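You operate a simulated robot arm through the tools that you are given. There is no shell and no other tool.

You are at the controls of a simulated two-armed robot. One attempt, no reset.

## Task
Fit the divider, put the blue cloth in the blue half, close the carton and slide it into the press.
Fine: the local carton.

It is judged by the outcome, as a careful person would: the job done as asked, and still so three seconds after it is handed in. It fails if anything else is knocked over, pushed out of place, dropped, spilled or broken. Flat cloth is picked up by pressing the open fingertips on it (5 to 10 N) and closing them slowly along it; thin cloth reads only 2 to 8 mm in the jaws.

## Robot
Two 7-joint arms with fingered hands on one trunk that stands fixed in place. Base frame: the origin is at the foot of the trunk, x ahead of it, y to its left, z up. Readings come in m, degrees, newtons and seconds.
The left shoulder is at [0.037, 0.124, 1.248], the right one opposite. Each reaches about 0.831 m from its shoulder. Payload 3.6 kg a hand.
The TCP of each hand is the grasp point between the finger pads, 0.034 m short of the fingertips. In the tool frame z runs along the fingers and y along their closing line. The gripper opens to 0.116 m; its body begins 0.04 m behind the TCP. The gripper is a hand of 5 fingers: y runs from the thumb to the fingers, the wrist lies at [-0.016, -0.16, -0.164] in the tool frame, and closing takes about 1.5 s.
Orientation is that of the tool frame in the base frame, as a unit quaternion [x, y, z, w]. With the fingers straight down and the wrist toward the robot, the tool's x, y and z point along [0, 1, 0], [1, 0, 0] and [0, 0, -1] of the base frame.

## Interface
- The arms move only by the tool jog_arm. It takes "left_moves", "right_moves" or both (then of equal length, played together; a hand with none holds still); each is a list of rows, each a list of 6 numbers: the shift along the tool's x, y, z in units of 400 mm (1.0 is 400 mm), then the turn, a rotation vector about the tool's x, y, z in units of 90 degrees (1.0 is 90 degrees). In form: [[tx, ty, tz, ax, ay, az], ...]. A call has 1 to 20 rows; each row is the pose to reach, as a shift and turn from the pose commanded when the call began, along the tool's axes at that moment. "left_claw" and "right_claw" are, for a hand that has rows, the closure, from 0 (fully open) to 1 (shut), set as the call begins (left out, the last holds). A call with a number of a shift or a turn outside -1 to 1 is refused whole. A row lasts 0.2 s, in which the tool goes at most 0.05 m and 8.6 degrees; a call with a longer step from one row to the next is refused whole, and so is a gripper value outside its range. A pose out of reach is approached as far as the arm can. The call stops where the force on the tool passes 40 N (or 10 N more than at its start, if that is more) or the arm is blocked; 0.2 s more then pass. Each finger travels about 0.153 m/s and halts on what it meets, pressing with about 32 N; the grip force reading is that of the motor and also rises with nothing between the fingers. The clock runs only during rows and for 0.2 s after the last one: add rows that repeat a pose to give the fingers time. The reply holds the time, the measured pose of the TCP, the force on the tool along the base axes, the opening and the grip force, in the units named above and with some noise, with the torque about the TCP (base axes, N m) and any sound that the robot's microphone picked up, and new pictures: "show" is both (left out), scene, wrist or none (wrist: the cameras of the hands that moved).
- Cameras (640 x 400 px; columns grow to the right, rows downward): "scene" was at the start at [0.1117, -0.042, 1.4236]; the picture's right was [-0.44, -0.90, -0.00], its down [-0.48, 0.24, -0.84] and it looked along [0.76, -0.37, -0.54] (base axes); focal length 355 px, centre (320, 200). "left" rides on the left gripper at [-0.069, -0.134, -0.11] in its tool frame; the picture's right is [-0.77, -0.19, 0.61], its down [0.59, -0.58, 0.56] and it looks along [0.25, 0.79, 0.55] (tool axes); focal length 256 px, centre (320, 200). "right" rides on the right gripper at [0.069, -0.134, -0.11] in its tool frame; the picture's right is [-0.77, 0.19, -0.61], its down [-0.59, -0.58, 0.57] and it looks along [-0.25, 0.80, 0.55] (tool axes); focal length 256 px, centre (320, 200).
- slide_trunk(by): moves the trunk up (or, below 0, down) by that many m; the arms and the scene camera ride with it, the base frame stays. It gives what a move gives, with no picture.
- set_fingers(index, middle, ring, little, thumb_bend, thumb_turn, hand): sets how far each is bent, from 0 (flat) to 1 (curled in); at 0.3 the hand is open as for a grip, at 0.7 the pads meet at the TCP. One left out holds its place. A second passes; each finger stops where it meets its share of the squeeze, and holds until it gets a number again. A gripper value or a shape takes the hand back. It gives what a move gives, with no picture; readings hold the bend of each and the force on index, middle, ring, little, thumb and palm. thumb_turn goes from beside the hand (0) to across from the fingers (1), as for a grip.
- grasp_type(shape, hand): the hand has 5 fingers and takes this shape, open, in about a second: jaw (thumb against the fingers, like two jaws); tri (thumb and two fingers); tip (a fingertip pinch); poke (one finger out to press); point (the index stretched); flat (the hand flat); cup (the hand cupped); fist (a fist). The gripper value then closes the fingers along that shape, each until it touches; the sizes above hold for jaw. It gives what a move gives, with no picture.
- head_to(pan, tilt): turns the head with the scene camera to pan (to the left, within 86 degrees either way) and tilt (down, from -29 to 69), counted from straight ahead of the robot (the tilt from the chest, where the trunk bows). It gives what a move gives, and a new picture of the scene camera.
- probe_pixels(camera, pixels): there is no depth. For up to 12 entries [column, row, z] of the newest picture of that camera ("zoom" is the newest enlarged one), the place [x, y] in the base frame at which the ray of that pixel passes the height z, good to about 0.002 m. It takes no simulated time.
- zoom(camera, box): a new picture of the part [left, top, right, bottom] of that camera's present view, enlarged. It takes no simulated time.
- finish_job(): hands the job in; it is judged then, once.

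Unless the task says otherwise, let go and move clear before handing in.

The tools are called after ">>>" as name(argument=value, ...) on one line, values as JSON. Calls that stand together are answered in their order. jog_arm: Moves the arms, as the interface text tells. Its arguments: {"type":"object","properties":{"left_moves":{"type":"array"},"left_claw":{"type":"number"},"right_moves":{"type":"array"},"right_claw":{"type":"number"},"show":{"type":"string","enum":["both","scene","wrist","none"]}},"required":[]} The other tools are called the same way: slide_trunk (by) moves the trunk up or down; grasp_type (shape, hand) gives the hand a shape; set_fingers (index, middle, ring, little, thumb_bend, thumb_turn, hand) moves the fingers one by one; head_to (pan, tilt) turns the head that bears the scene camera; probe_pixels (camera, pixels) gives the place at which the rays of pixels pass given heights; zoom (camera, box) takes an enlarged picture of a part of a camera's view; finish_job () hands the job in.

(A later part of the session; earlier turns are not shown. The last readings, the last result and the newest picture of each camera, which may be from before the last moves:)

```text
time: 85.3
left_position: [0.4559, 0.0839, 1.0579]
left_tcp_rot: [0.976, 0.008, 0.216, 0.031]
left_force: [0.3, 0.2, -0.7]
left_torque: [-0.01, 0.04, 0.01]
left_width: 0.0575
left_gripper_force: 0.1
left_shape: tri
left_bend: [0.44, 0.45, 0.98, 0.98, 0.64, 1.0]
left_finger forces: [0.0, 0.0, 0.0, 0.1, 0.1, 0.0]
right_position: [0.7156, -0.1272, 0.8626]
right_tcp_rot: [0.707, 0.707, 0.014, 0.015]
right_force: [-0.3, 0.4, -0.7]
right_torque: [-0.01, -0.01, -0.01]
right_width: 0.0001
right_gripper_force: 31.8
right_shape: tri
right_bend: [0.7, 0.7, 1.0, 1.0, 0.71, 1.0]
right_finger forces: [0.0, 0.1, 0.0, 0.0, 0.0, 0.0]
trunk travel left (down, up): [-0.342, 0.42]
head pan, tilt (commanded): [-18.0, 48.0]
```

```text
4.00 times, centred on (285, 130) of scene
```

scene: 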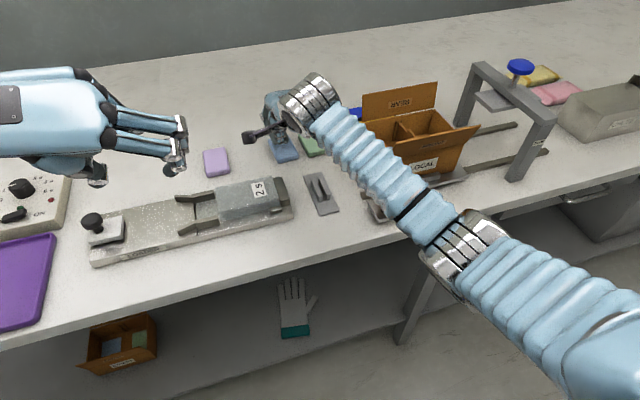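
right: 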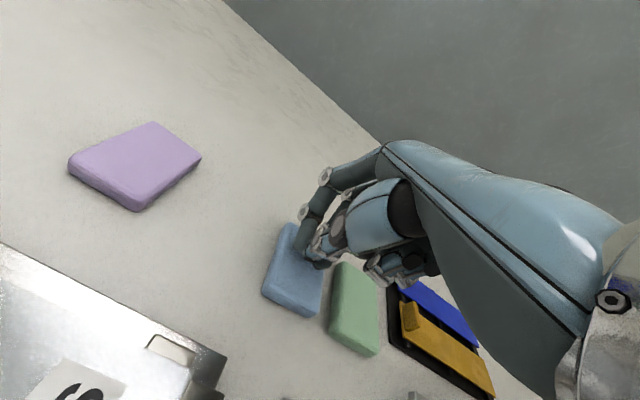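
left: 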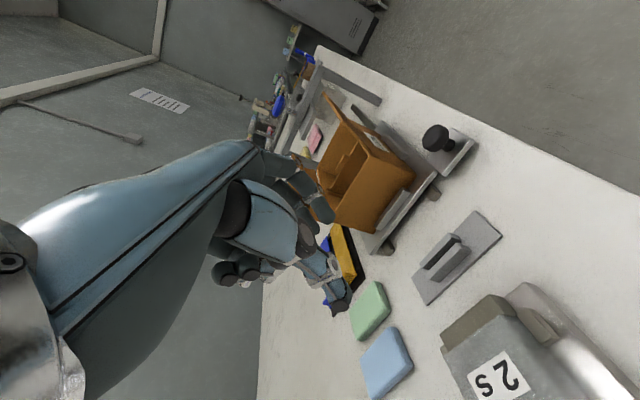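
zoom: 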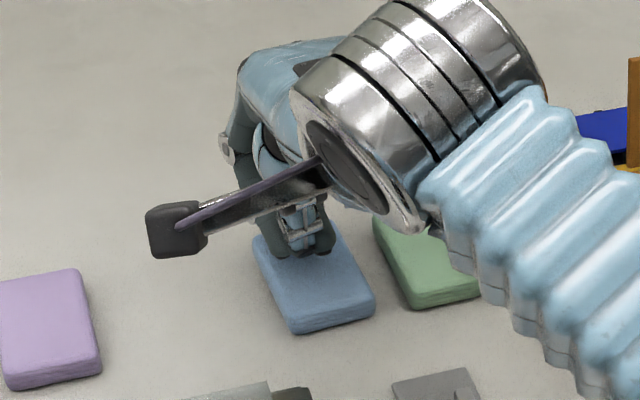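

The hand closed on nothing; this folded cloth doesn't bunch, so I'll grip it by its ends instead. I'll raise, open wide and re-measure the cloth.

>>> jog_arm(right_moves=[[0, 0, -0.05, 0.0278, 0, 0], [0, 0, -0.1, 0.0278, 0, 0], [0, 0, -0.15, 0.0278, 0, 0], [0, 0, -0.15, 0.0278, 0, 0], [0, 0, -0.15, 0.0278, 0, 0]], right_claw=0.2)

>>> zoom(camera="right", box=[200, 200, 360, 380])

>>> zoom(camera="scene", box=[230, 80, 340, 180])

```text
time: 86.5
left_position: [0.4548, 0.0832, 1.0579]
left_tcp_rot: [0.976, 0.007, 0.216, 0.031]
left_force: [1.0, -0.5, -0.2]
left_torque: [-0.02, 0.0, 0.0]
left_width: 0.0578
left_gripper_force: 0.0
left_shape: tri
left_bend: [0.44, 0.45, 0.98, 0.98, 0.64, 1.0]
left_finger forces: [0.0, 0.0, 0.0, 0.0, 0.0, 0.1]
right_position: [0.7096, -0.1266, 0.9248]
right_tcp_rot: [0.706, 0.708, -0.001, 0.0]
right_force: [-0.6, -0.5, 0.1]
right_torque: [-0.03, 0.02, 0.0]
right_width: 0.0925
right_gripper_force: 0.0
right_shape: tri
right_bend: [0.37, 0.35, 0.98, 0.98, 0.51, 0.98]
right_finger forces: [0.0, 0.1, 0.0, 0.0, 0.1, 0.0]
trunk travel left (down, up): [-0.342, 0.42]
head pan, tilt (commanded): [-18.0, 48.0]
```

scene: 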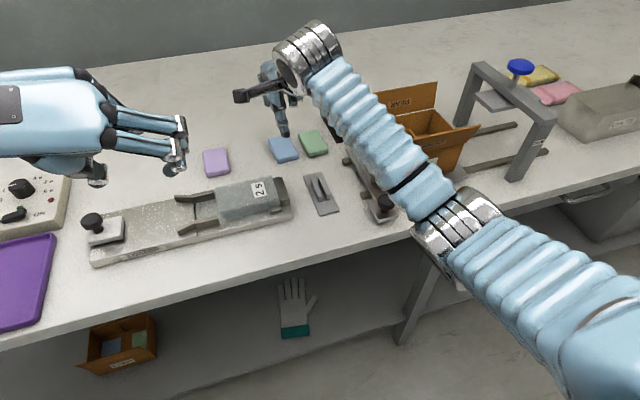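
right: 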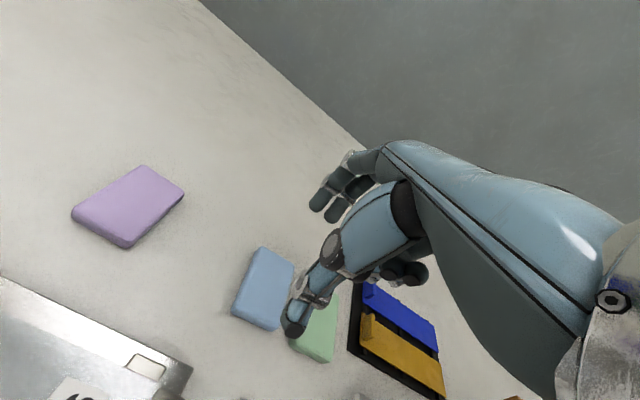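

```text
2.22 times, centred on (280, 290) of right
```

zoom: 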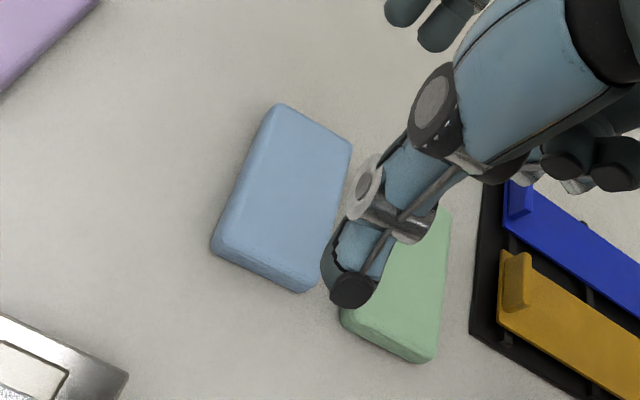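

```text
4.00 times, centred on (285, 130) of scene
```

zoom: 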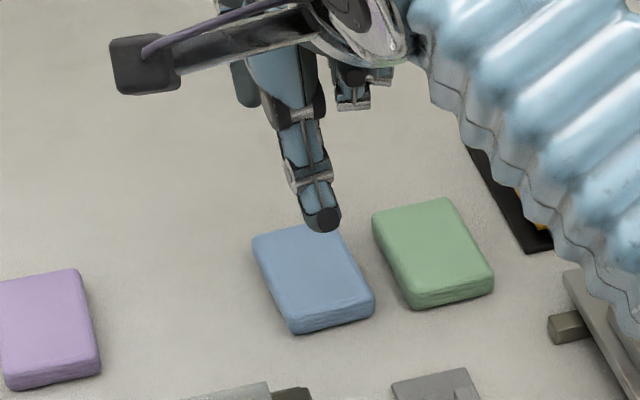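

>>> probe_pixels(camera="right", pixels=[[232.7, 309.4, 0.813], [272.3, 328, 0.813], [294.4, 265.2, 0.813], [259.7, 247.2, 0.813]])

>>> probe_pixels(camera="scene", pixels=[[277.5, 159.5, 0.813], [298.3, 153.8, 0.813], [268.3, 140, 0.813], [290, 136.3, 0.813]])

```text
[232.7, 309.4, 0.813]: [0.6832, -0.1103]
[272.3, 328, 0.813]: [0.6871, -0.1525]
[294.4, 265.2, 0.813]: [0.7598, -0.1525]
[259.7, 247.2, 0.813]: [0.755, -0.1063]
```

```text
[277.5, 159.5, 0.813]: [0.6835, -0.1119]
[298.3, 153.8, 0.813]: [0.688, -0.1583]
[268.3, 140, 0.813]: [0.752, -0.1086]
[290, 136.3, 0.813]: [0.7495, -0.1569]
```

The cloth hasn't moved (centre 0.7195,-0.1325). Before lowering with the hand open I'll check that the thumb side is clear of the "2S" device.

>>> probe_pixels(camera="scene", pixels=[[283, 178, 0.83], [283, 178, 0.81], [288, 198, 0.83], [292, 208, 0.8], [305, 172, 0.82], [318, 172, 0.82]])

>>> zoom(camera="scene", box=[200, 120, 350, 230])

```text
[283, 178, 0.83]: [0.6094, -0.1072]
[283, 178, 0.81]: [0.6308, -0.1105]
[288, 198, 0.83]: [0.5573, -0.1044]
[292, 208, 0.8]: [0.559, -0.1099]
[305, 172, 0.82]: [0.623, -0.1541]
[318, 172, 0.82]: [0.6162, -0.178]
```

```text
3.64 times, centred on (275, 175) of scene
```

zoom: 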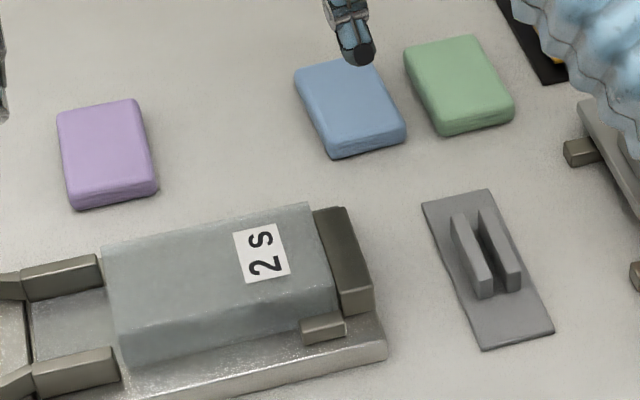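

The space is clear. I'll descend with the open hand straddling the cloth lengthwise, tips just above the table.

>>> jog_arm(right_moves=[[0, 0.0248, 0.03, 0, 0, 0], [0, 0.0248, 0.075, 0, 0, 0], [0, 0.0248, 0.12, 0, 0, 0], [0, 0.0248, 0.165, 0, 0, 0], [0, 0.0248, 0.2, 0, 0, 0], [0, 0.0248, 0.2145, 0, 0, 0], [0, 0.0248, 0.2145, 0, 0, 0]])

>>> zoom(camera="right", box=[220, 190, 380, 350])

>>> zoom(camera="scene", box=[230, 80, 340, 180])

```text
time: 88.1
left_position: [0.4574, 0.0819, 1.0591]
left_tcp_rot: [0.976, 0.007, 0.217, 0.031]
left_force: [0.3, 0.0, -0.5]
left_torque: [-0.02, 0.04, 0.01]
left_width: 0.0578
left_gripper_force: 0.1
left_shape: tri
left_bend: [0.44, 0.45, 0.98, 0.98, 0.64, 1.0]
left_finger forces: [0.0, 0.0, 0.0, 0.1, 0.1, 0.0]
right_position: [0.7221, -0.1274, 0.8387]
right_tcp_rot: [0.707, 0.707, 0.0, 0.0]
right_force: [0.6, -0.1, 1.2]
right_torque: [-0.01, -0.01, 0.02]
right_width: 0.0925
right_gripper_force: 0.0
right_shape: tri
right_bend: [0.37, 0.35, 0.98, 0.98, 0.51, 0.98]
right_finger forces: [0.0, 0.0, 0.0, 0.0, 0.0, 0.0]
trunk travel left (down, up): [-0.342, 0.42]
head pan, tilt (commanded): [-18.0, 48.0]
```

scene: 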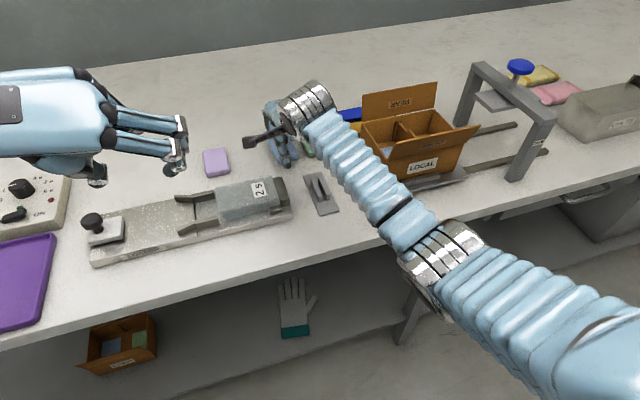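
right: 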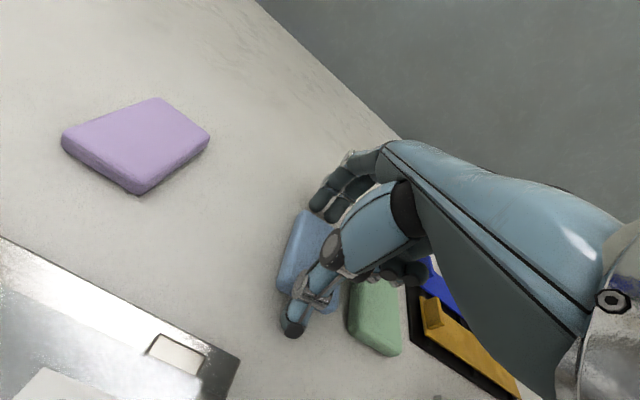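

```text
2.50 times, centred on (300, 270) of right
```

zoom: 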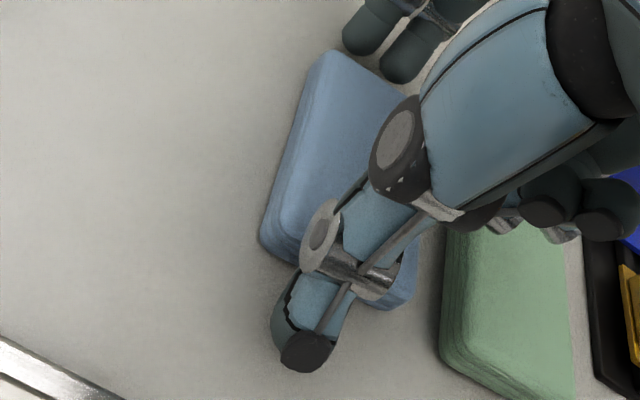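

```text
4.00 times, centred on (285, 130) of scene
```

zoom: 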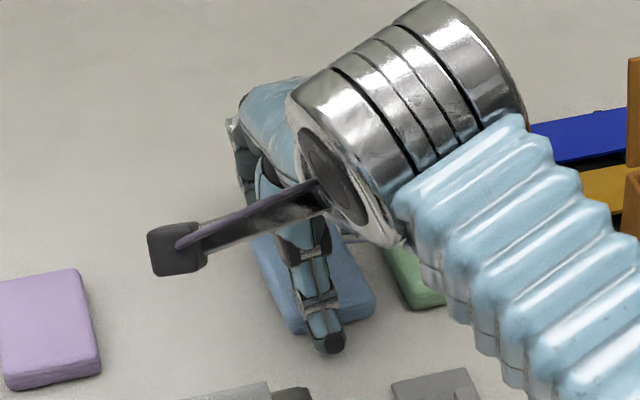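

Thumb and fingers straddle the cloth's ends. I'll close gently and read the finger forces.

>>> jog_arm(right_moves=[[0, 0, 0, 0, 0, 0], [0, 0, 0, 0, 0, 0], [0, 0, 0, 0, 0, 0]], right_claw=0.4, show="none")

>>> zoom(camera="right", box=[220, 190, 380, 350])

```text
time: 88.9
left_position: [0.4566, 0.0832, 1.0589]
left_tcp_rot: [0.976, 0.008, 0.217, 0.031]
left_force: [0.7, -0.2, -0.6]
left_torque: [0.01, 0.03, 0.02]
left_width: 0.0576
left_gripper_force: 0.0
left_shape: tri
left_bend: [0.44, 0.45, 0.98, 0.98, 0.64, 1.0]
left_finger forces: [0.0, 0.0, 0.0, 0.1, 0.0, 0.1]
right_position: [0.7233, -0.1267, 0.8386]
right_tcp_rot: [0.707, 0.707, 0.0, 0.001]
right_force: [-1.5, -0.2, 3.1]
right_torque: [-0.01, 0.12, 0.01]
right_width: 0.072
right_gripper_force: 32.0
right_shape: tri
right_bend: [0.4, 0.4, 1.0, 1.0, 0.59, 0.99]
right_finger forces: [14.8, 14.5, 0.1, 0.0, 28.4, 0.1]
trunk travel left (down, up): [-0.342, 0.42]
head pan, tilt (commanded): [-18.0, 48.0]
```

```text
2.50 times, centred on (300, 270) of right
```

zoom: 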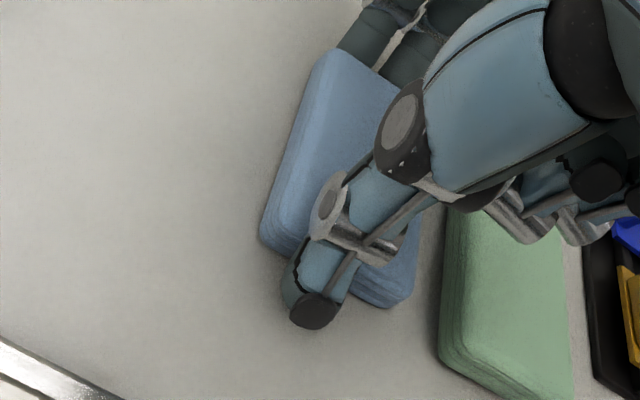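

It gripped firmly at 72 mm (15+15 N vs 28 N thumb). I'll lift gently.

>>> jog_arm(right_moves=[[0, 0, -0.0125, 0, 0, 0], [0, 0, -0.025, 0, 0, 0], [0, 0, -0.05, 0, 0, 0], [0, 0, -0.1, 0, 0, 0], [0, 0, -0.15, 0, 0, 0], [0, 0, -0.15, 0, 0, 0]])

>>> zoom(camera="right", box=[220, 190, 380, 350])

>>> zoom(camera="scene", box=[230, 60, 340, 180])

```text
time: 90.3
left_position: [0.4557, 0.0833, 1.0578]
left_tcp_rot: [0.976, 0.007, 0.217, 0.031]
left_force: [0.0, 0.6, 0.8]
left_torque: [0.01, -0.01, 0.01]
left_width: 0.0577
left_gripper_force: 0.0
left_shape: tri
left_bend: [0.44, 0.45, 0.98, 0.98, 0.64, 1.0]
left_finger forces: [0.0, 0.0, 0.0, 0.0, 0.0, 0.0]
right_position: [0.7234, -0.1268, 0.8982]
right_tcp_rot: [0.707, 0.707, 0.0, 0.0]
right_force: [-0.3, 0.1, 1.3]
right_torque: [-0.04, -0.02, -0.01]
right_width: 0.0717
right_gripper_force: 31.9
right_shape: tri
right_bend: [0.4, 0.4, 1.0, 1.0, 0.59, 0.99]
right_finger forces: [14.9, 14.4, 0.0, 0.0, 26.6, 0.2]
trunk travel left (down, up): [-0.342, 0.42]
head pan, tilt (commanded): [-18.0, 48.0]
```

scene: 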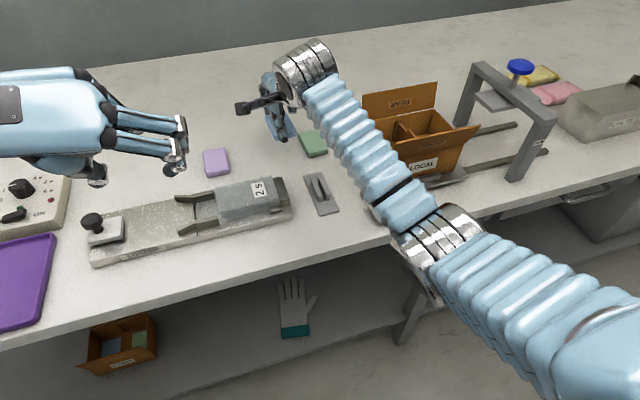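
right: 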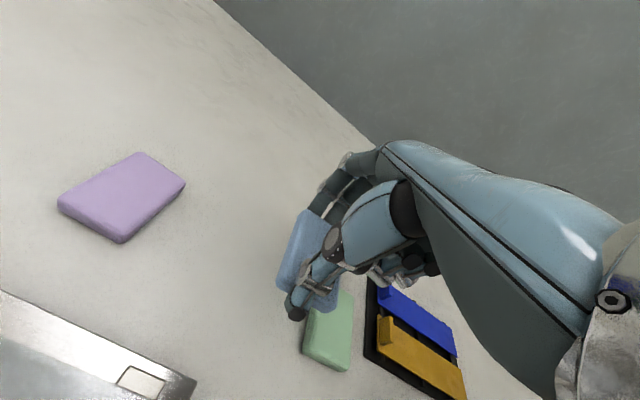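

```text
2.50 times, centred on (300, 270) of right
```

zoom: 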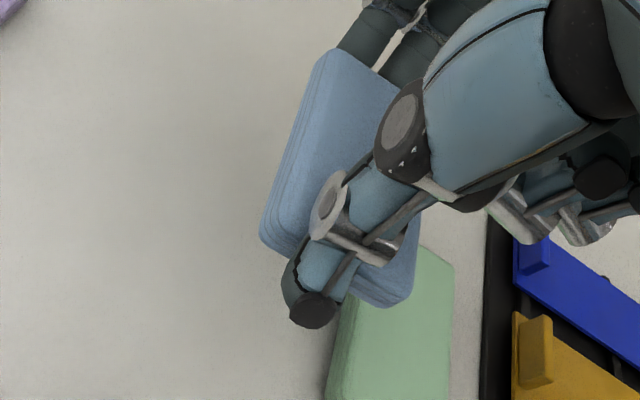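

```text
3.33 times, centred on (285, 120) of scene
```

zoom: 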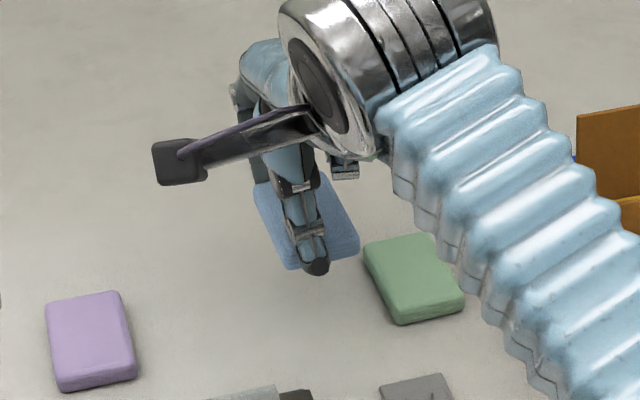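

The cloth is held level. I'll measure where it sits relative to the TCP before carrying it to the carton.

>>> probe_pixels(camera="right", pixels=[[276.8, 284, 0.8746], [301, 209.5, 0.8746], [328, 312, 0.86], [276.8, 288, 0.86]])

>>> probe_pixels(camera="scene", pixels=[[276, 140.5, 0.8746], [297, 134.5, 0.8746], [265.5, 117, 0.8746]])

```text
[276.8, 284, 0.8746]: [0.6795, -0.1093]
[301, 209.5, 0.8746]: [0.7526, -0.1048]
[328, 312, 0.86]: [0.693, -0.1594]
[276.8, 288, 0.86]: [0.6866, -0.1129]
```

```text
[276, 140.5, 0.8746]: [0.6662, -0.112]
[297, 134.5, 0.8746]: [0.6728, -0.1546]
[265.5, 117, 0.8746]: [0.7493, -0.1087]
```

The cloth's centre is about 7 mm behind and 6 mm to the −y side of the TCP. I'll raise it well above the flaps and carry it over the blue half (target cloth centre 0.5925,-0.3165).

>>> jog_arm(right_moves=[[0, 0, -0.1, 0, 0, 0], [0, 0, -0.2, 0, 0, 0], [0, 0, -0.3, 0, 0, 0], [0, 0, -0.4, 0, 0, 0], [-0.0765, -0.0514, -0.4, 0, 0, 0], [-0.153, -0.1028, -0.4, 0, 0, 0], [-0.2295, -0.1542, -0.4, 0, 0, 0], [-0.306, -0.2057, -0.4, 0, 0, 0], [-0.3825, -0.2571, -0.4, 0, 0, 0], [-0.459, -0.3085, -0.4, 0, 0, 0], [-0.459, -0.3085, -0.4, 0, 0, 0]])

>>> zoom(camera="right", box=[200, 190, 380, 370])

>>> zoom(camera="scene", box=[320, 40, 500, 200])

```text
time: 92.7
left_position: [0.456, 0.0838, 1.0588]
left_tcp_rot: [0.975, 0.007, 0.218, 0.03]
left_force: [-0.7, 0.2, -0.2]
left_torque: [0.01, 0.0, -0.03]
left_width: 0.0572
left_gripper_force: 0.1
left_shape: tri
left_bend: [0.44, 0.45, 0.98, 0.98, 0.64, 1.0]
left_finger forces: [0.2, 0.0, 0.1, 0.0, 0.1, 0.0]
right_position: [0.598, -0.3118, 1.0604]
right_tcp_rot: [0.706, 0.708, 0.0, 0.0]
right_force: [0.5, 0.0, 0.1]
right_torque: [0.0, -0.04, -0.02]
right_width: 0.0714
right_gripper_force: 31.6
right_shape: tri
right_bend: [0.4, 0.4, 1.0, 1.0, 0.59, 0.99]
right_finger forces: [14.8, 14.3, 0.0, 0.0, 26.3, 0.0]
trunk travel left (down, up): [-0.342, 0.42]
head pan, tilt (commanded): [-18.0, 48.0]
```

scene: 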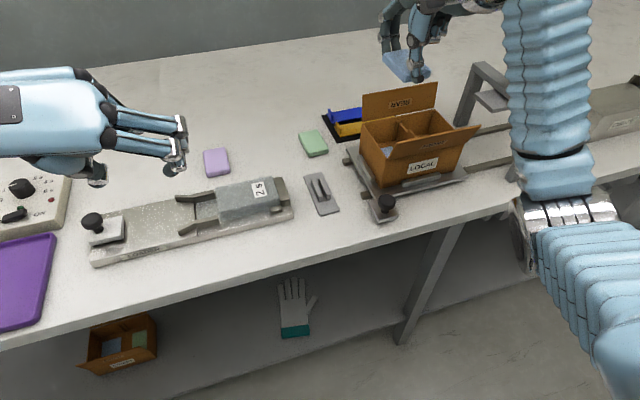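
right: 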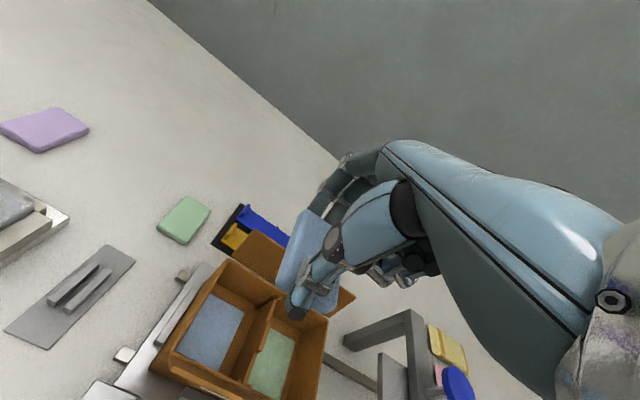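

```text
2.22 times, centred on (290, 280) of right
```

zoom: 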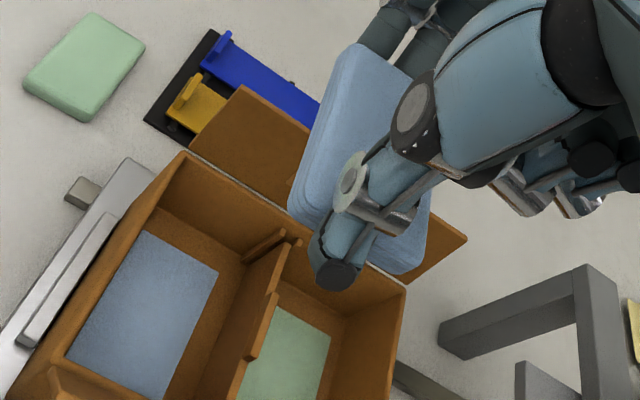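

```text
2.50 times, centred on (410, 120) of scene
```

zoom: 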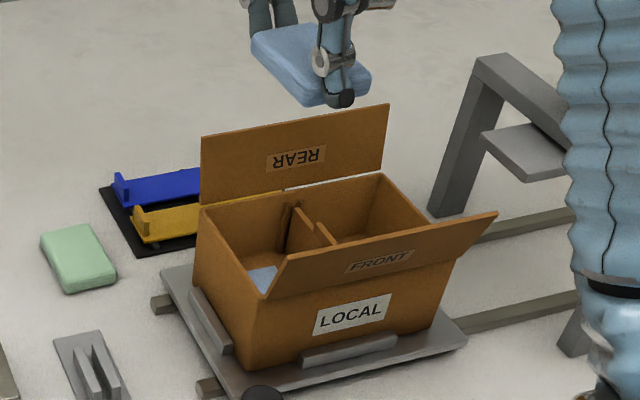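

Now the right camera looks down into the carton: both halves and the divider are visible. I'll probe the left half's inner edges from here to fine-tune the drop point.

>>> probe_pixels(camera="right", pixels=[[229.2, 261.1, 0.895], [232, 264, 0.895], [170.6, 354.3, 0.895], [276.5, 297, 0.882], [270, 312, 0.892], [257, 340, 0.892], [328.3, 320.5, 0.895]])

>>> zoom(camera="right", box=[140, 240, 340, 400])

```text
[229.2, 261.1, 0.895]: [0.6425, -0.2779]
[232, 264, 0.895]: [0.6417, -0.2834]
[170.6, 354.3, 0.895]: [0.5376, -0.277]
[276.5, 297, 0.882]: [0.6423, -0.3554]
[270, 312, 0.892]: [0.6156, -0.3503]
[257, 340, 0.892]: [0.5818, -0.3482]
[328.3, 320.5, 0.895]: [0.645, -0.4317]
```

```text
2.50 times, centred on (240, 320) of right
```

zoom: 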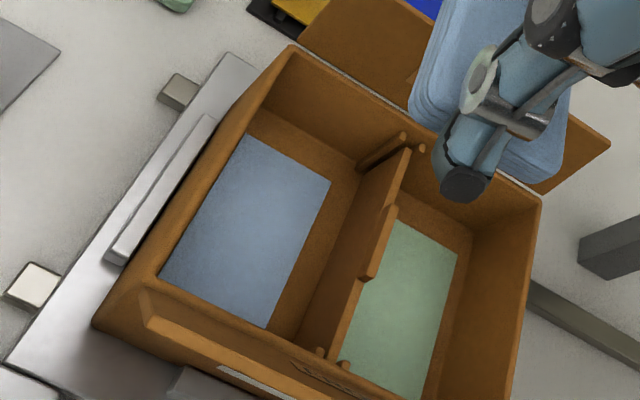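

The divider sits properly in both the front and rear slots. The drop point is right; I'll descend so the cloth's bottom is near the rim, checking for contact with the flaps.

>>> jog_arm(right_moves=[[0.0045, 0, 0.06, 0, 0, 0], [0.0045, 0, 0.12, 0, 0, 0], [0.0045, 0, 0.18, 0, 0, 0], [0.0045, 0, 0.235, 0, 0, 0], [0.0045, 0, 0.2725, 0, 0, 0], [0.0045, 0, 0.2725, 0, 0, 0]])

>>> zoom(camera="scene", box=[340, 60, 490, 200])

>>> zoom(camera="right", box=[220, 190, 400, 380])

```text
time: 94.1
left_position: [0.4556, 0.0823, 1.0583]
left_tcp_rot: [0.976, 0.007, 0.217, 0.031]
left_force: [-0.5, 0.6, 0.7]
left_torque: [-0.01, -0.01, -0.01]
left_width: 0.0579
left_gripper_force: 0.0
left_shape: tri
left_bend: [0.44, 0.45, 0.98, 0.98, 0.64, 1.0]
left_finger forces: [0.0, 0.1, 0.1, 0.0, 0.1, 0.1]
right_position: [0.5993, -0.3095, 0.9478]
right_tcp_rot: [0.707, 0.707, 0.001, 0.0]
right_force: [-0.1, -1.0, 0.3]
right_torque: [0.0, -0.03, 0.0]
right_width: 0.0713
right_gripper_force: 32.2
right_shape: tri
right_bend: [0.4, 0.4, 1.0, 1.0, 0.59, 0.99]
right_finger forces: [14.6, 14.8, 0.0, 0.1, 26.2, 0.0]
trunk travel left (down, up): [-0.342, 0.42]
head pan, tilt (commanded): [-18.0, 48.0]
```

scene: 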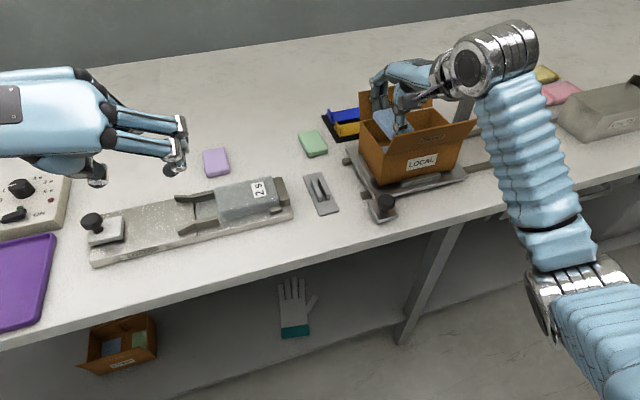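
right: 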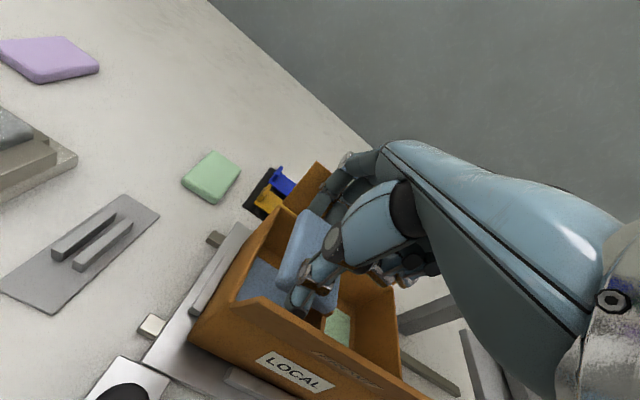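

```text
2.86 times, centred on (415, 130) of scene
```

zoom: 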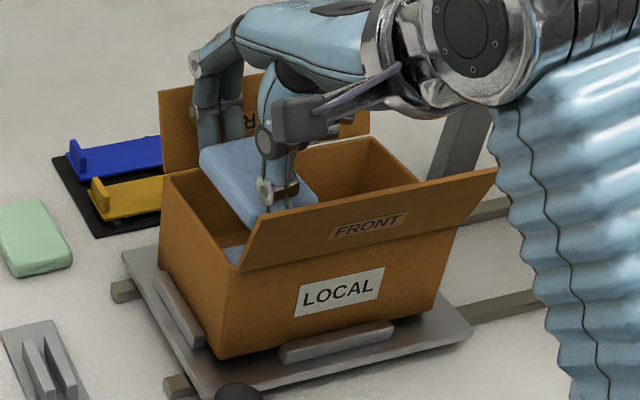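

```text
2.11 times, centred on (310, 285) of right
```

zoom: 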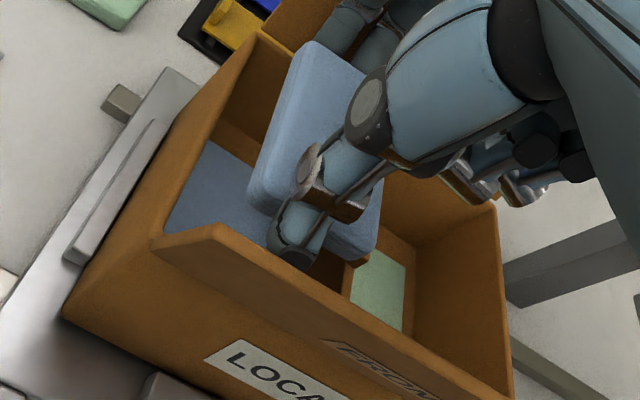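

Aligned and free of contact. I'll lower 12 mm more, then open the hand to release the cloth into the blue half.

>>> jog_arm(right_moves=[[0, 0, 0.015, 0, 0, 0], [0, 0, 0.03, 0, 0, 0], [0, 0, 0.03, 0, 0, 0]], show="none")

```text
time: 94.9
left_position: [0.4567, 0.0837, 1.0581]
left_tcp_rot: [0.976, 0.006, 0.217, 0.031]
left_force: [0.2, 0.6, 0.0]
left_torque: [0.01, -0.03, 0.01]
left_width: 0.0577
left_gripper_force: 0.0
left_shape: tri
left_bend: [0.44, 0.45, 0.98, 0.98, 0.64, 1.0]
left_finger forces: [0.0, 0.0, 0.0, 0.0, 0.1, 0.1]
right_position: [0.5994, -0.3092, 0.9367]
right_tcp_rot: [0.708, 0.707, 0.001, 0.001]
right_force: [-1.1, -0.1, 5.1]
right_torque: [-0.04, -0.17, 0.0]
right_width: 0.0711
right_gripper_force: 32.2
right_shape: tri
right_bend: [0.4, 0.4, 1.0, 1.0, 0.59, 0.99]
right_finger forces: [15.1, 20.6, 0.1, 0.0, 31.4, 0.0]
trunk travel left (down, up): [-0.342, 0.42]
head pan, tilt (commanded): [-18.0, 48.0]
```

The middle finger just touches the rear rim (5 N). I'll raise 3 mm, centre 2 mm back, and release.

>>> jog_arm(right_moves=[[0, -0.005, -0.0075, 0, 0, 0], [0, -0.005, -0.0075, 0, 0, 0]], show="none")

>>> jog_arm(right_moves=[[0, 0, 0, 0, 0, 0], [0, 0, 0, 0, 0, 0], [0, 0, 0, 0, 0, 0], [0, 0, 0, 0, 0, 0]], right_claw=0.22)

>>> zoom(camera="right", box=[220, 190, 400, 380])

>>> zoom(camera="scene", box=[340, 60, 490, 200])

```text
time: 95.5
left_position: [0.4559, 0.0827, 1.058]
left_tcp_rot: [0.976, 0.006, 0.217, 0.031]
left_force: [-0.8, -0.8, 0.0]
left_torque: [-0.04, -0.04, 0.01]
left_width: 0.0579
left_gripper_force: 0.0
left_shape: tri
left_bend: [0.44, 0.45, 0.98, 0.98, 0.64, 1.0]
left_finger forces: [0.0, 0.0, 0.0, 0.1, 0.0, 0.1]
right_position: [0.597, -0.3098, 0.9401]
right_tcp_rot: [0.707, 0.708, -0.001, -0.001]
right_force: [-0.3, 0.7, -0.4]
right_torque: [0.02, 0.0, 0.02]
right_width: 0.0713
right_gripper_force: 32.2
right_shape: tri
right_bend: [0.4, 0.4, 1.0, 1.0, 0.59, 0.99]
right_finger forces: [15.5, 15.7, 0.1, 0.0, 27.9, 0.1]
trunk travel left (down, up): [-0.342, 0.42]
head pan, tilt (commanded): [-18.0, 48.0]
```

```text
time: 96.5
left_position: [0.4558, 0.0828, 1.0588]
left_tcp_rot: [0.976, 0.007, 0.217, 0.031]
left_force: [0.4, -0.6, 0.1]
left_torque: [0.02, -0.02, 0.0]
left_width: 0.0576
left_gripper_force: 0.1
left_shape: tri
left_bend: [0.44, 0.45, 0.98, 0.98, 0.64, 1.0]
left_finger forces: [0.0, 0.1, 0.0, 0.1, 0.0, 0.1]
right_position: [0.5975, -0.3085, 0.939]
right_tcp_rot: [0.706, 0.708, 0.0, 0.001]
right_force: [1.0, -0.2, 3.2]
right_torque: [-0.08, -0.31, 0.02]
right_width: 0.0816
right_gripper_force: 0.0
right_shape: tri
right_bend: [0.37, 0.4, 0.98, 0.98, 0.56, 0.99]
right_finger forces: [0.0, 13.3, 0.0, 0.1, 14.1, 0.1]
trunk travel left (down, up): [-0.342, 0.42]
head pan, tilt (commanded): [-18.0, 48.0]
```

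scene: 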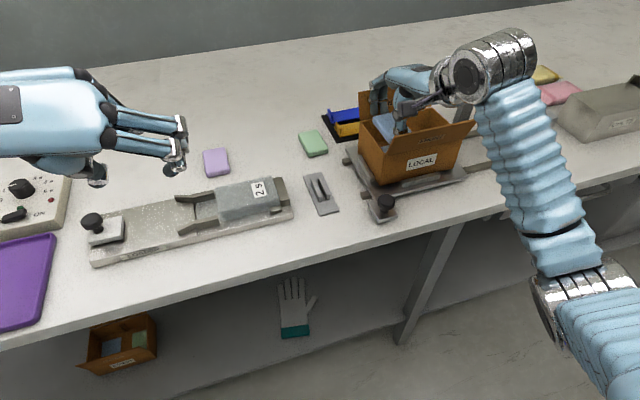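
right: 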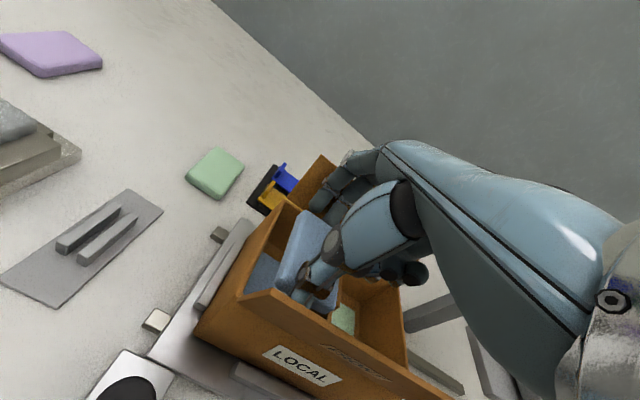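

```text
2.11 times, centred on (310, 285) of right
```

zoom: 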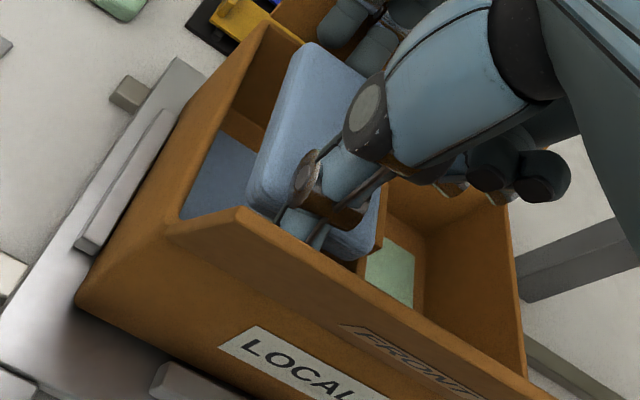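

```text
2.86 times, centred on (415, 130) of scene
```

zoom: 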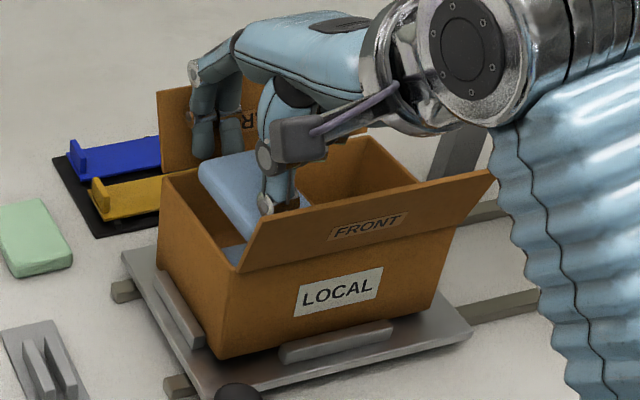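

The index opened but the middle finger and thumb still hold the cloth (13–14 N), like the lag seen earlier on the left hand. I'll give the fingers more time and open slightly further.

>>> jog_arm(right_moves=[[0, 0, -0.005, 0, 0, 0], [0, 0, -0.005, 0, 0, 0], [0, 0, -0.005, 0, 0, 0], [0, 0, -0.005, 0, 0, 0], [0, 0, -0.005, 0, 0, 0]], right_claw=0.18)

>>> zoom(camera="right", box=[220, 190, 400, 380])

>>> zoom(camera="scene", box=[340, 60, 490, 200])

```text
time: 97.7
left_position: [0.456, 0.0841, 1.0592]
left_tcp_rot: [0.975, 0.006, 0.218, 0.031]
left_force: [0.6, -0.5, 0.2]
left_torque: [0.01, 0.04, 0.0]
left_width: 0.0576
left_gripper_force: 0.0
left_shape: tri
left_bend: [0.44, 0.45, 0.98, 0.98, 0.64, 1.0]
left_finger forces: [0.1, 0.0, 0.1, 0.0, 0.0, 0.0]
right_position: [0.5968, -0.3088, 0.942]
right_tcp_rot: [0.707, 0.707, 0.0, 0.0]
right_force: [1.5, -0.2, 2.1]
right_torque: [-0.02, -0.2, 0.01]
right_width: 0.0847
right_gripper_force: 0.0
right_shape: tri
right_bend: [0.36, 0.4, 0.98, 0.98, 0.55, 0.99]
right_finger forces: [0.0, 11.2, 0.0, 0.0, 12.6, 0.0]
trunk travel left (down, up): [-0.342, 0.42]
head pan, tilt (commanded): [-18.0, 48.0]
```

scene: 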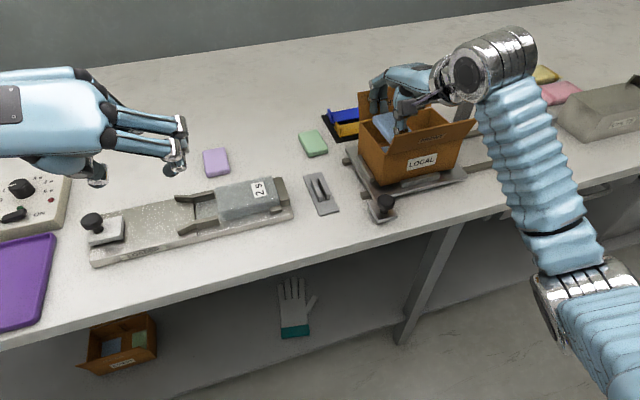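
right: 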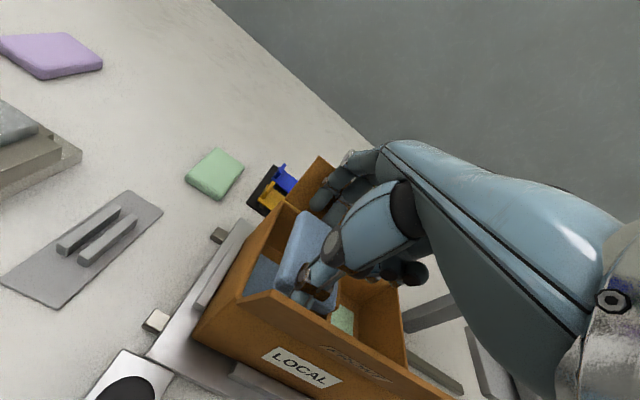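

```text
2.11 times, centred on (310, 285) of right
```

zoom: 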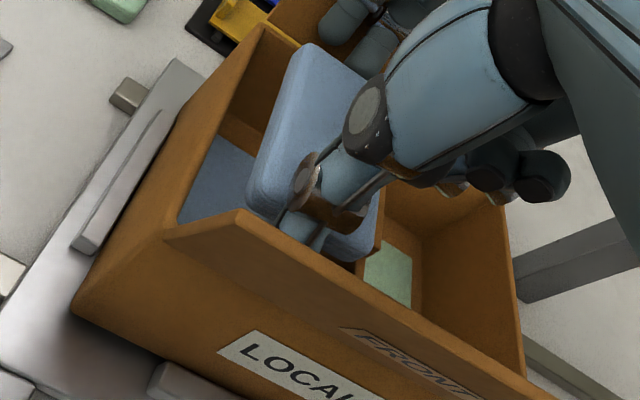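

```text
2.86 times, centred on (415, 130) of scene
```

zoom: 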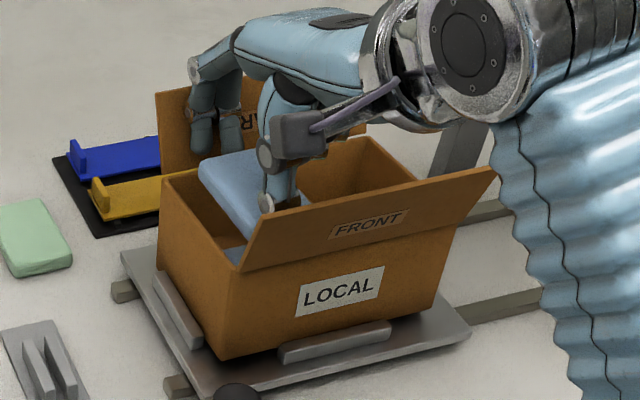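

The fingers' backs seem blocked by the upright flaps near their hinges, so the cloth still rests on the middle fingertip and thumb. I'll re-grip, raise 20 mm where the flaps leave more room, then open fully.

>>> jog_arm(right_moves=[[0, 0, 0, 0, 0, 0], [0, 0, 0, 0, 0, 0], [0, 0, 0, 0, 0, 0], [0, 0, -0.02, 0, 0, 0], [0, 0, -0.045, 0, 0, 0], [0, 0, -0.045, 0, 0, 0]], right_claw=0.42, show="none")

>>> zoom(camera="right", box=[220, 190, 400, 380])

>>> zoom(camera="scene", box=[340, 60, 490, 200])

```text
time: 99.1
left_position: [0.4564, 0.0822, 1.0593]
left_tcp_rot: [0.976, 0.007, 0.217, 0.031]
left_force: [1.2, 0.1, -1.1]
left_torque: [0.03, -0.03, -0.01]
left_width: 0.0578
left_gripper_force: 0.0
left_shape: tri
left_bend: [0.44, 0.45, 0.98, 0.98, 0.64, 1.0]
left_finger forces: [0.0, 0.0, 0.1, 0.1, 0.0, 0.1]
right_position: [0.5978, -0.3082, 0.9614]
right_tcp_rot: [0.707, 0.707, 0.0, 0.0]
right_force: [0.6, 0.3, 0.4]
right_torque: [0.01, -0.03, 0.0]
right_width: 0.0107
right_gripper_force: 31.8
right_shape: tri
right_bend: [0.7, 0.73, 1.0, 1.0, 0.7, 1.0]
right_finger forces: [0.0, 0.0, 0.1, 0.0, 0.0, 0.1]
trunk travel left (down, up): [-0.342, 0.42]
head pan, tilt (commanded): [-18.0, 48.0]
```

```text
2.11 times, centred on (310, 285) of right
```

zoom: 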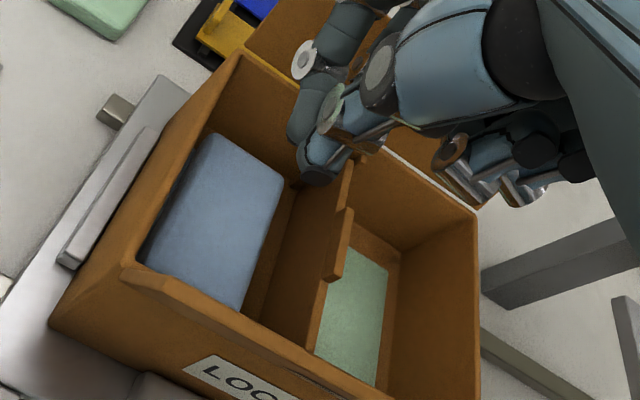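

```text
2.86 times, centred on (415, 130) of scene
```

zoom: 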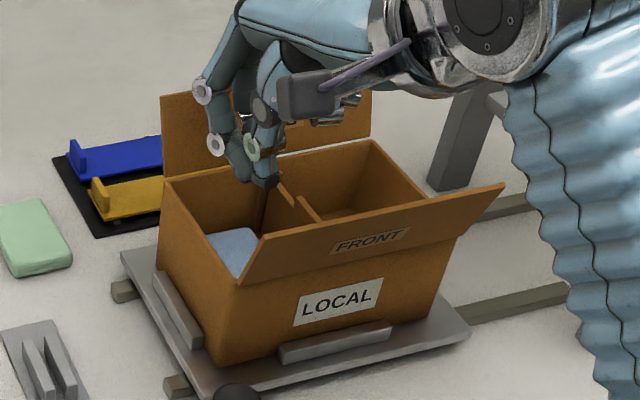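

The cloth has dropped flat into the blue half. I'll raise the right hand clear and look closely.

>>> jog_arm(right_moves=[[0, 0, -0.1, 0, 0, 0], [0, 0, -0.2, 0, 0, 0], [0, 0, -0.3, 0, 0, 0], [0, -0.05, -0.35, 0, 0, 0], [0, -0.1, -0.375, 0, 0, 0], [0, -0.1, -0.375, 0, 0, 0]])

>>> zoom(camera="right", box=[120, 200, 360, 400])

>>> zoom(camera="scene", box=[340, 60, 490, 200])

```text
time: 100.5
left_position: [0.4561, 0.0817, 1.059]
left_tcp_rot: [0.976, 0.007, 0.217, 0.031]
left_force: [1.0, -0.1, -0.2]
left_torque: [0.02, 0.0, -0.04]
left_width: 0.0579
left_gripper_force: 0.0
left_shape: tri
left_bend: [0.44, 0.45, 0.98, 0.98, 0.64, 1.0]
left_finger forces: [0.1, 0.1, 0.1, 0.0, 0.1, 0.1]
right_position: [0.5573, -0.3089, 1.1107]
right_tcp_rot: [0.707, 0.707, 0.0, 0.0]
right_force: [0.3, 0.2, 0.3]
right_torque: [-0.02, 0.0, 0.02]
right_width: 0.0105
right_gripper_force: 32.1
right_shape: tri
right_bend: [0.7, 0.73, 1.0, 1.0, 0.7, 1.0]
right_finger forces: [0.0, 0.0, 0.0, 0.1, 0.0, 0.0]
trunk travel left (down, up): [-0.342, 0.42]
head pan, tilt (commanded): [-18.0, 48.0]
```

scene: 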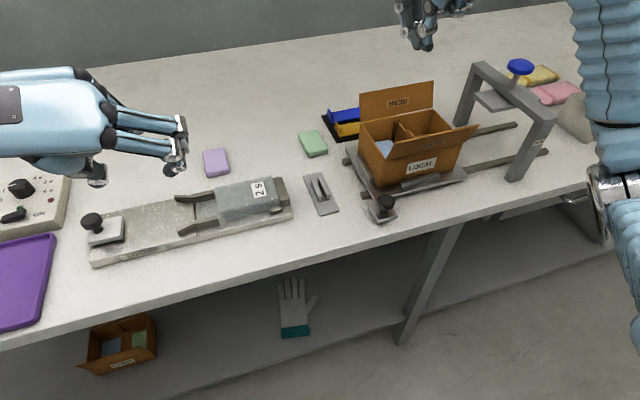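
right: 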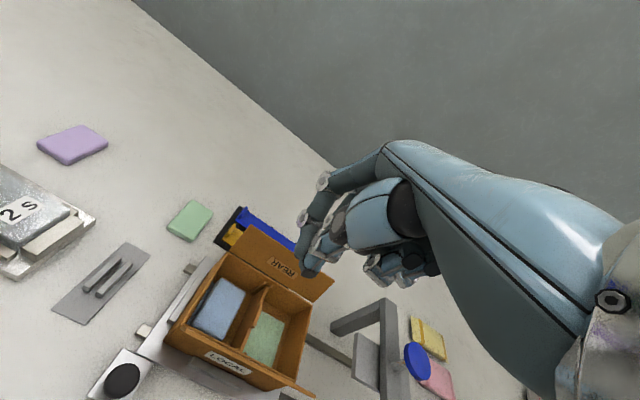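

```text
2.00 times, centred on (240, 300) of right
```

zoom: 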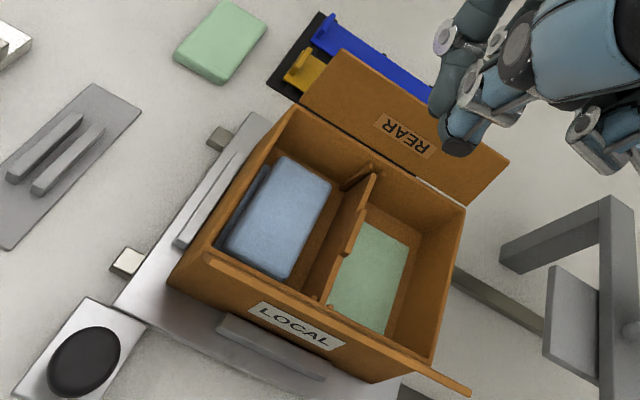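

```text
2.86 times, centred on (415, 130) of scene
```

zoom: 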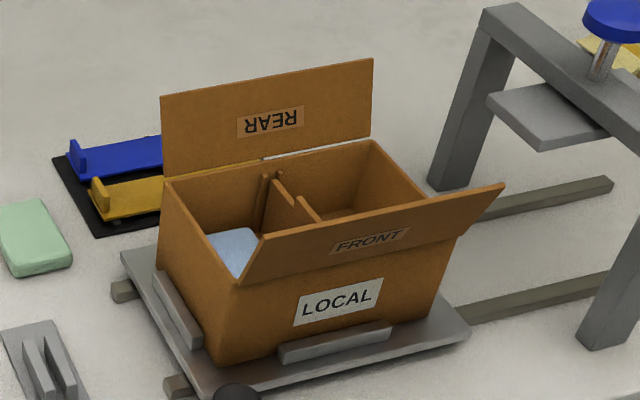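

Cloth and divider are properly in place. Next I'll close the rear flap: move the closed right fingertips behind it (x≈0.70) and down to push height.

>>> jog_arm(right_moves=[[-0.0226, 0.0714, 0.015, 0, 0, 0], [-0.0451, 0.1427, 0.03, 0, 0, 0], [-0.0677, 0.2141, 0.045, 0, 0, 0], [-0.0902, 0.2854, 0.06, 0, 0, 0], [-0.1128, 0.3568, 0.075, 0, 0, 0], [-0.1128, 0.3568, 0.165, 0, 0, 0], [-0.1128, 0.3568, 0.255, 0, 0, 0], [-0.1128, 0.3568, 0.345, 0, 0, 0], [-0.1128, 0.3568, 0.345, 0, 0, 0]], right_claw=1.0)

>>> zoom(camera="scene", box=[330, 40, 500, 200])

```text
time: 102.5
left_position: [0.4556, 0.0828, 1.0582]
left_tcp_rot: [0.976, 0.007, 0.217, 0.031]
left_force: [-0.3, 0.3, 0.2]
left_torque: [0.01, 0.0, 0.02]
left_width: 0.0578
left_gripper_force: 0.0
left_shape: tri
left_bend: [0.44, 0.45, 0.98, 0.98, 0.64, 1.0]
left_finger forces: [0.0, 0.0, 0.0, 0.0, 0.0, 0.0]
right_position: [0.701, -0.3521, 0.9706]
right_tcp_rot: [0.706, 0.708, 0.0, 0.0]
right_force: [-0.5, -0.7, 1.0]
right_torque: [0.04, -0.01, -0.01]
right_width: 0.0103
right_gripper_force: 32.4
right_shape: tri
right_bend: [0.7, 0.73, 1.0, 1.0, 0.7, 1.0]
right_finger forces: [0.0, 0.0, 0.0, 0.0, 0.0, 0.0]
trunk travel left (down, up): [-0.342, 0.42]
head pan, tilt (commanded): [-18.0, 48.0]
```

scene: 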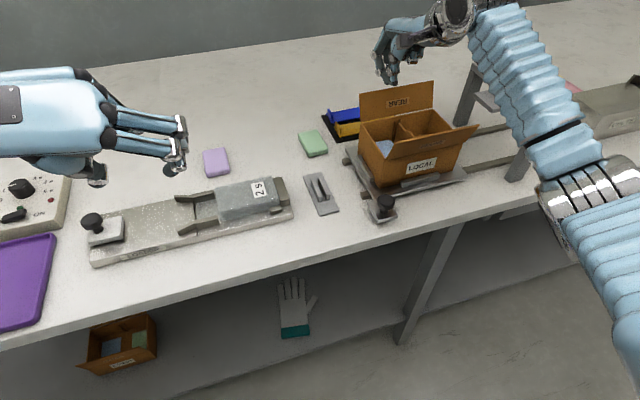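
right: 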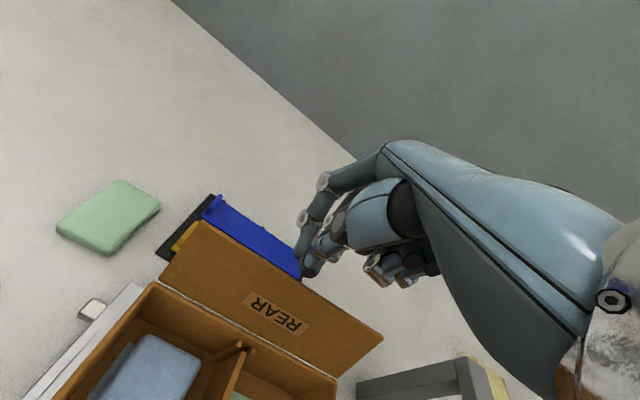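

```text
2.50 times, centred on (415, 120) of scene
```

zoom: 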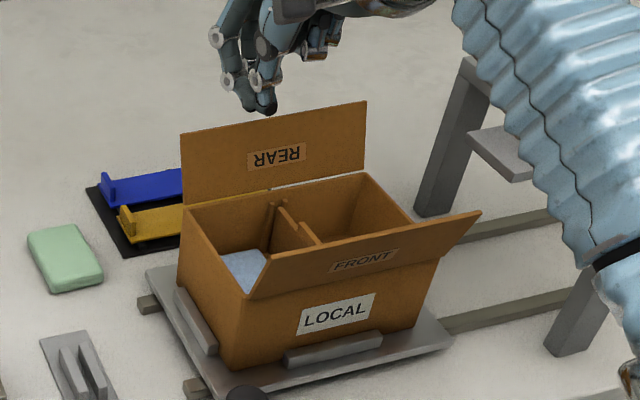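

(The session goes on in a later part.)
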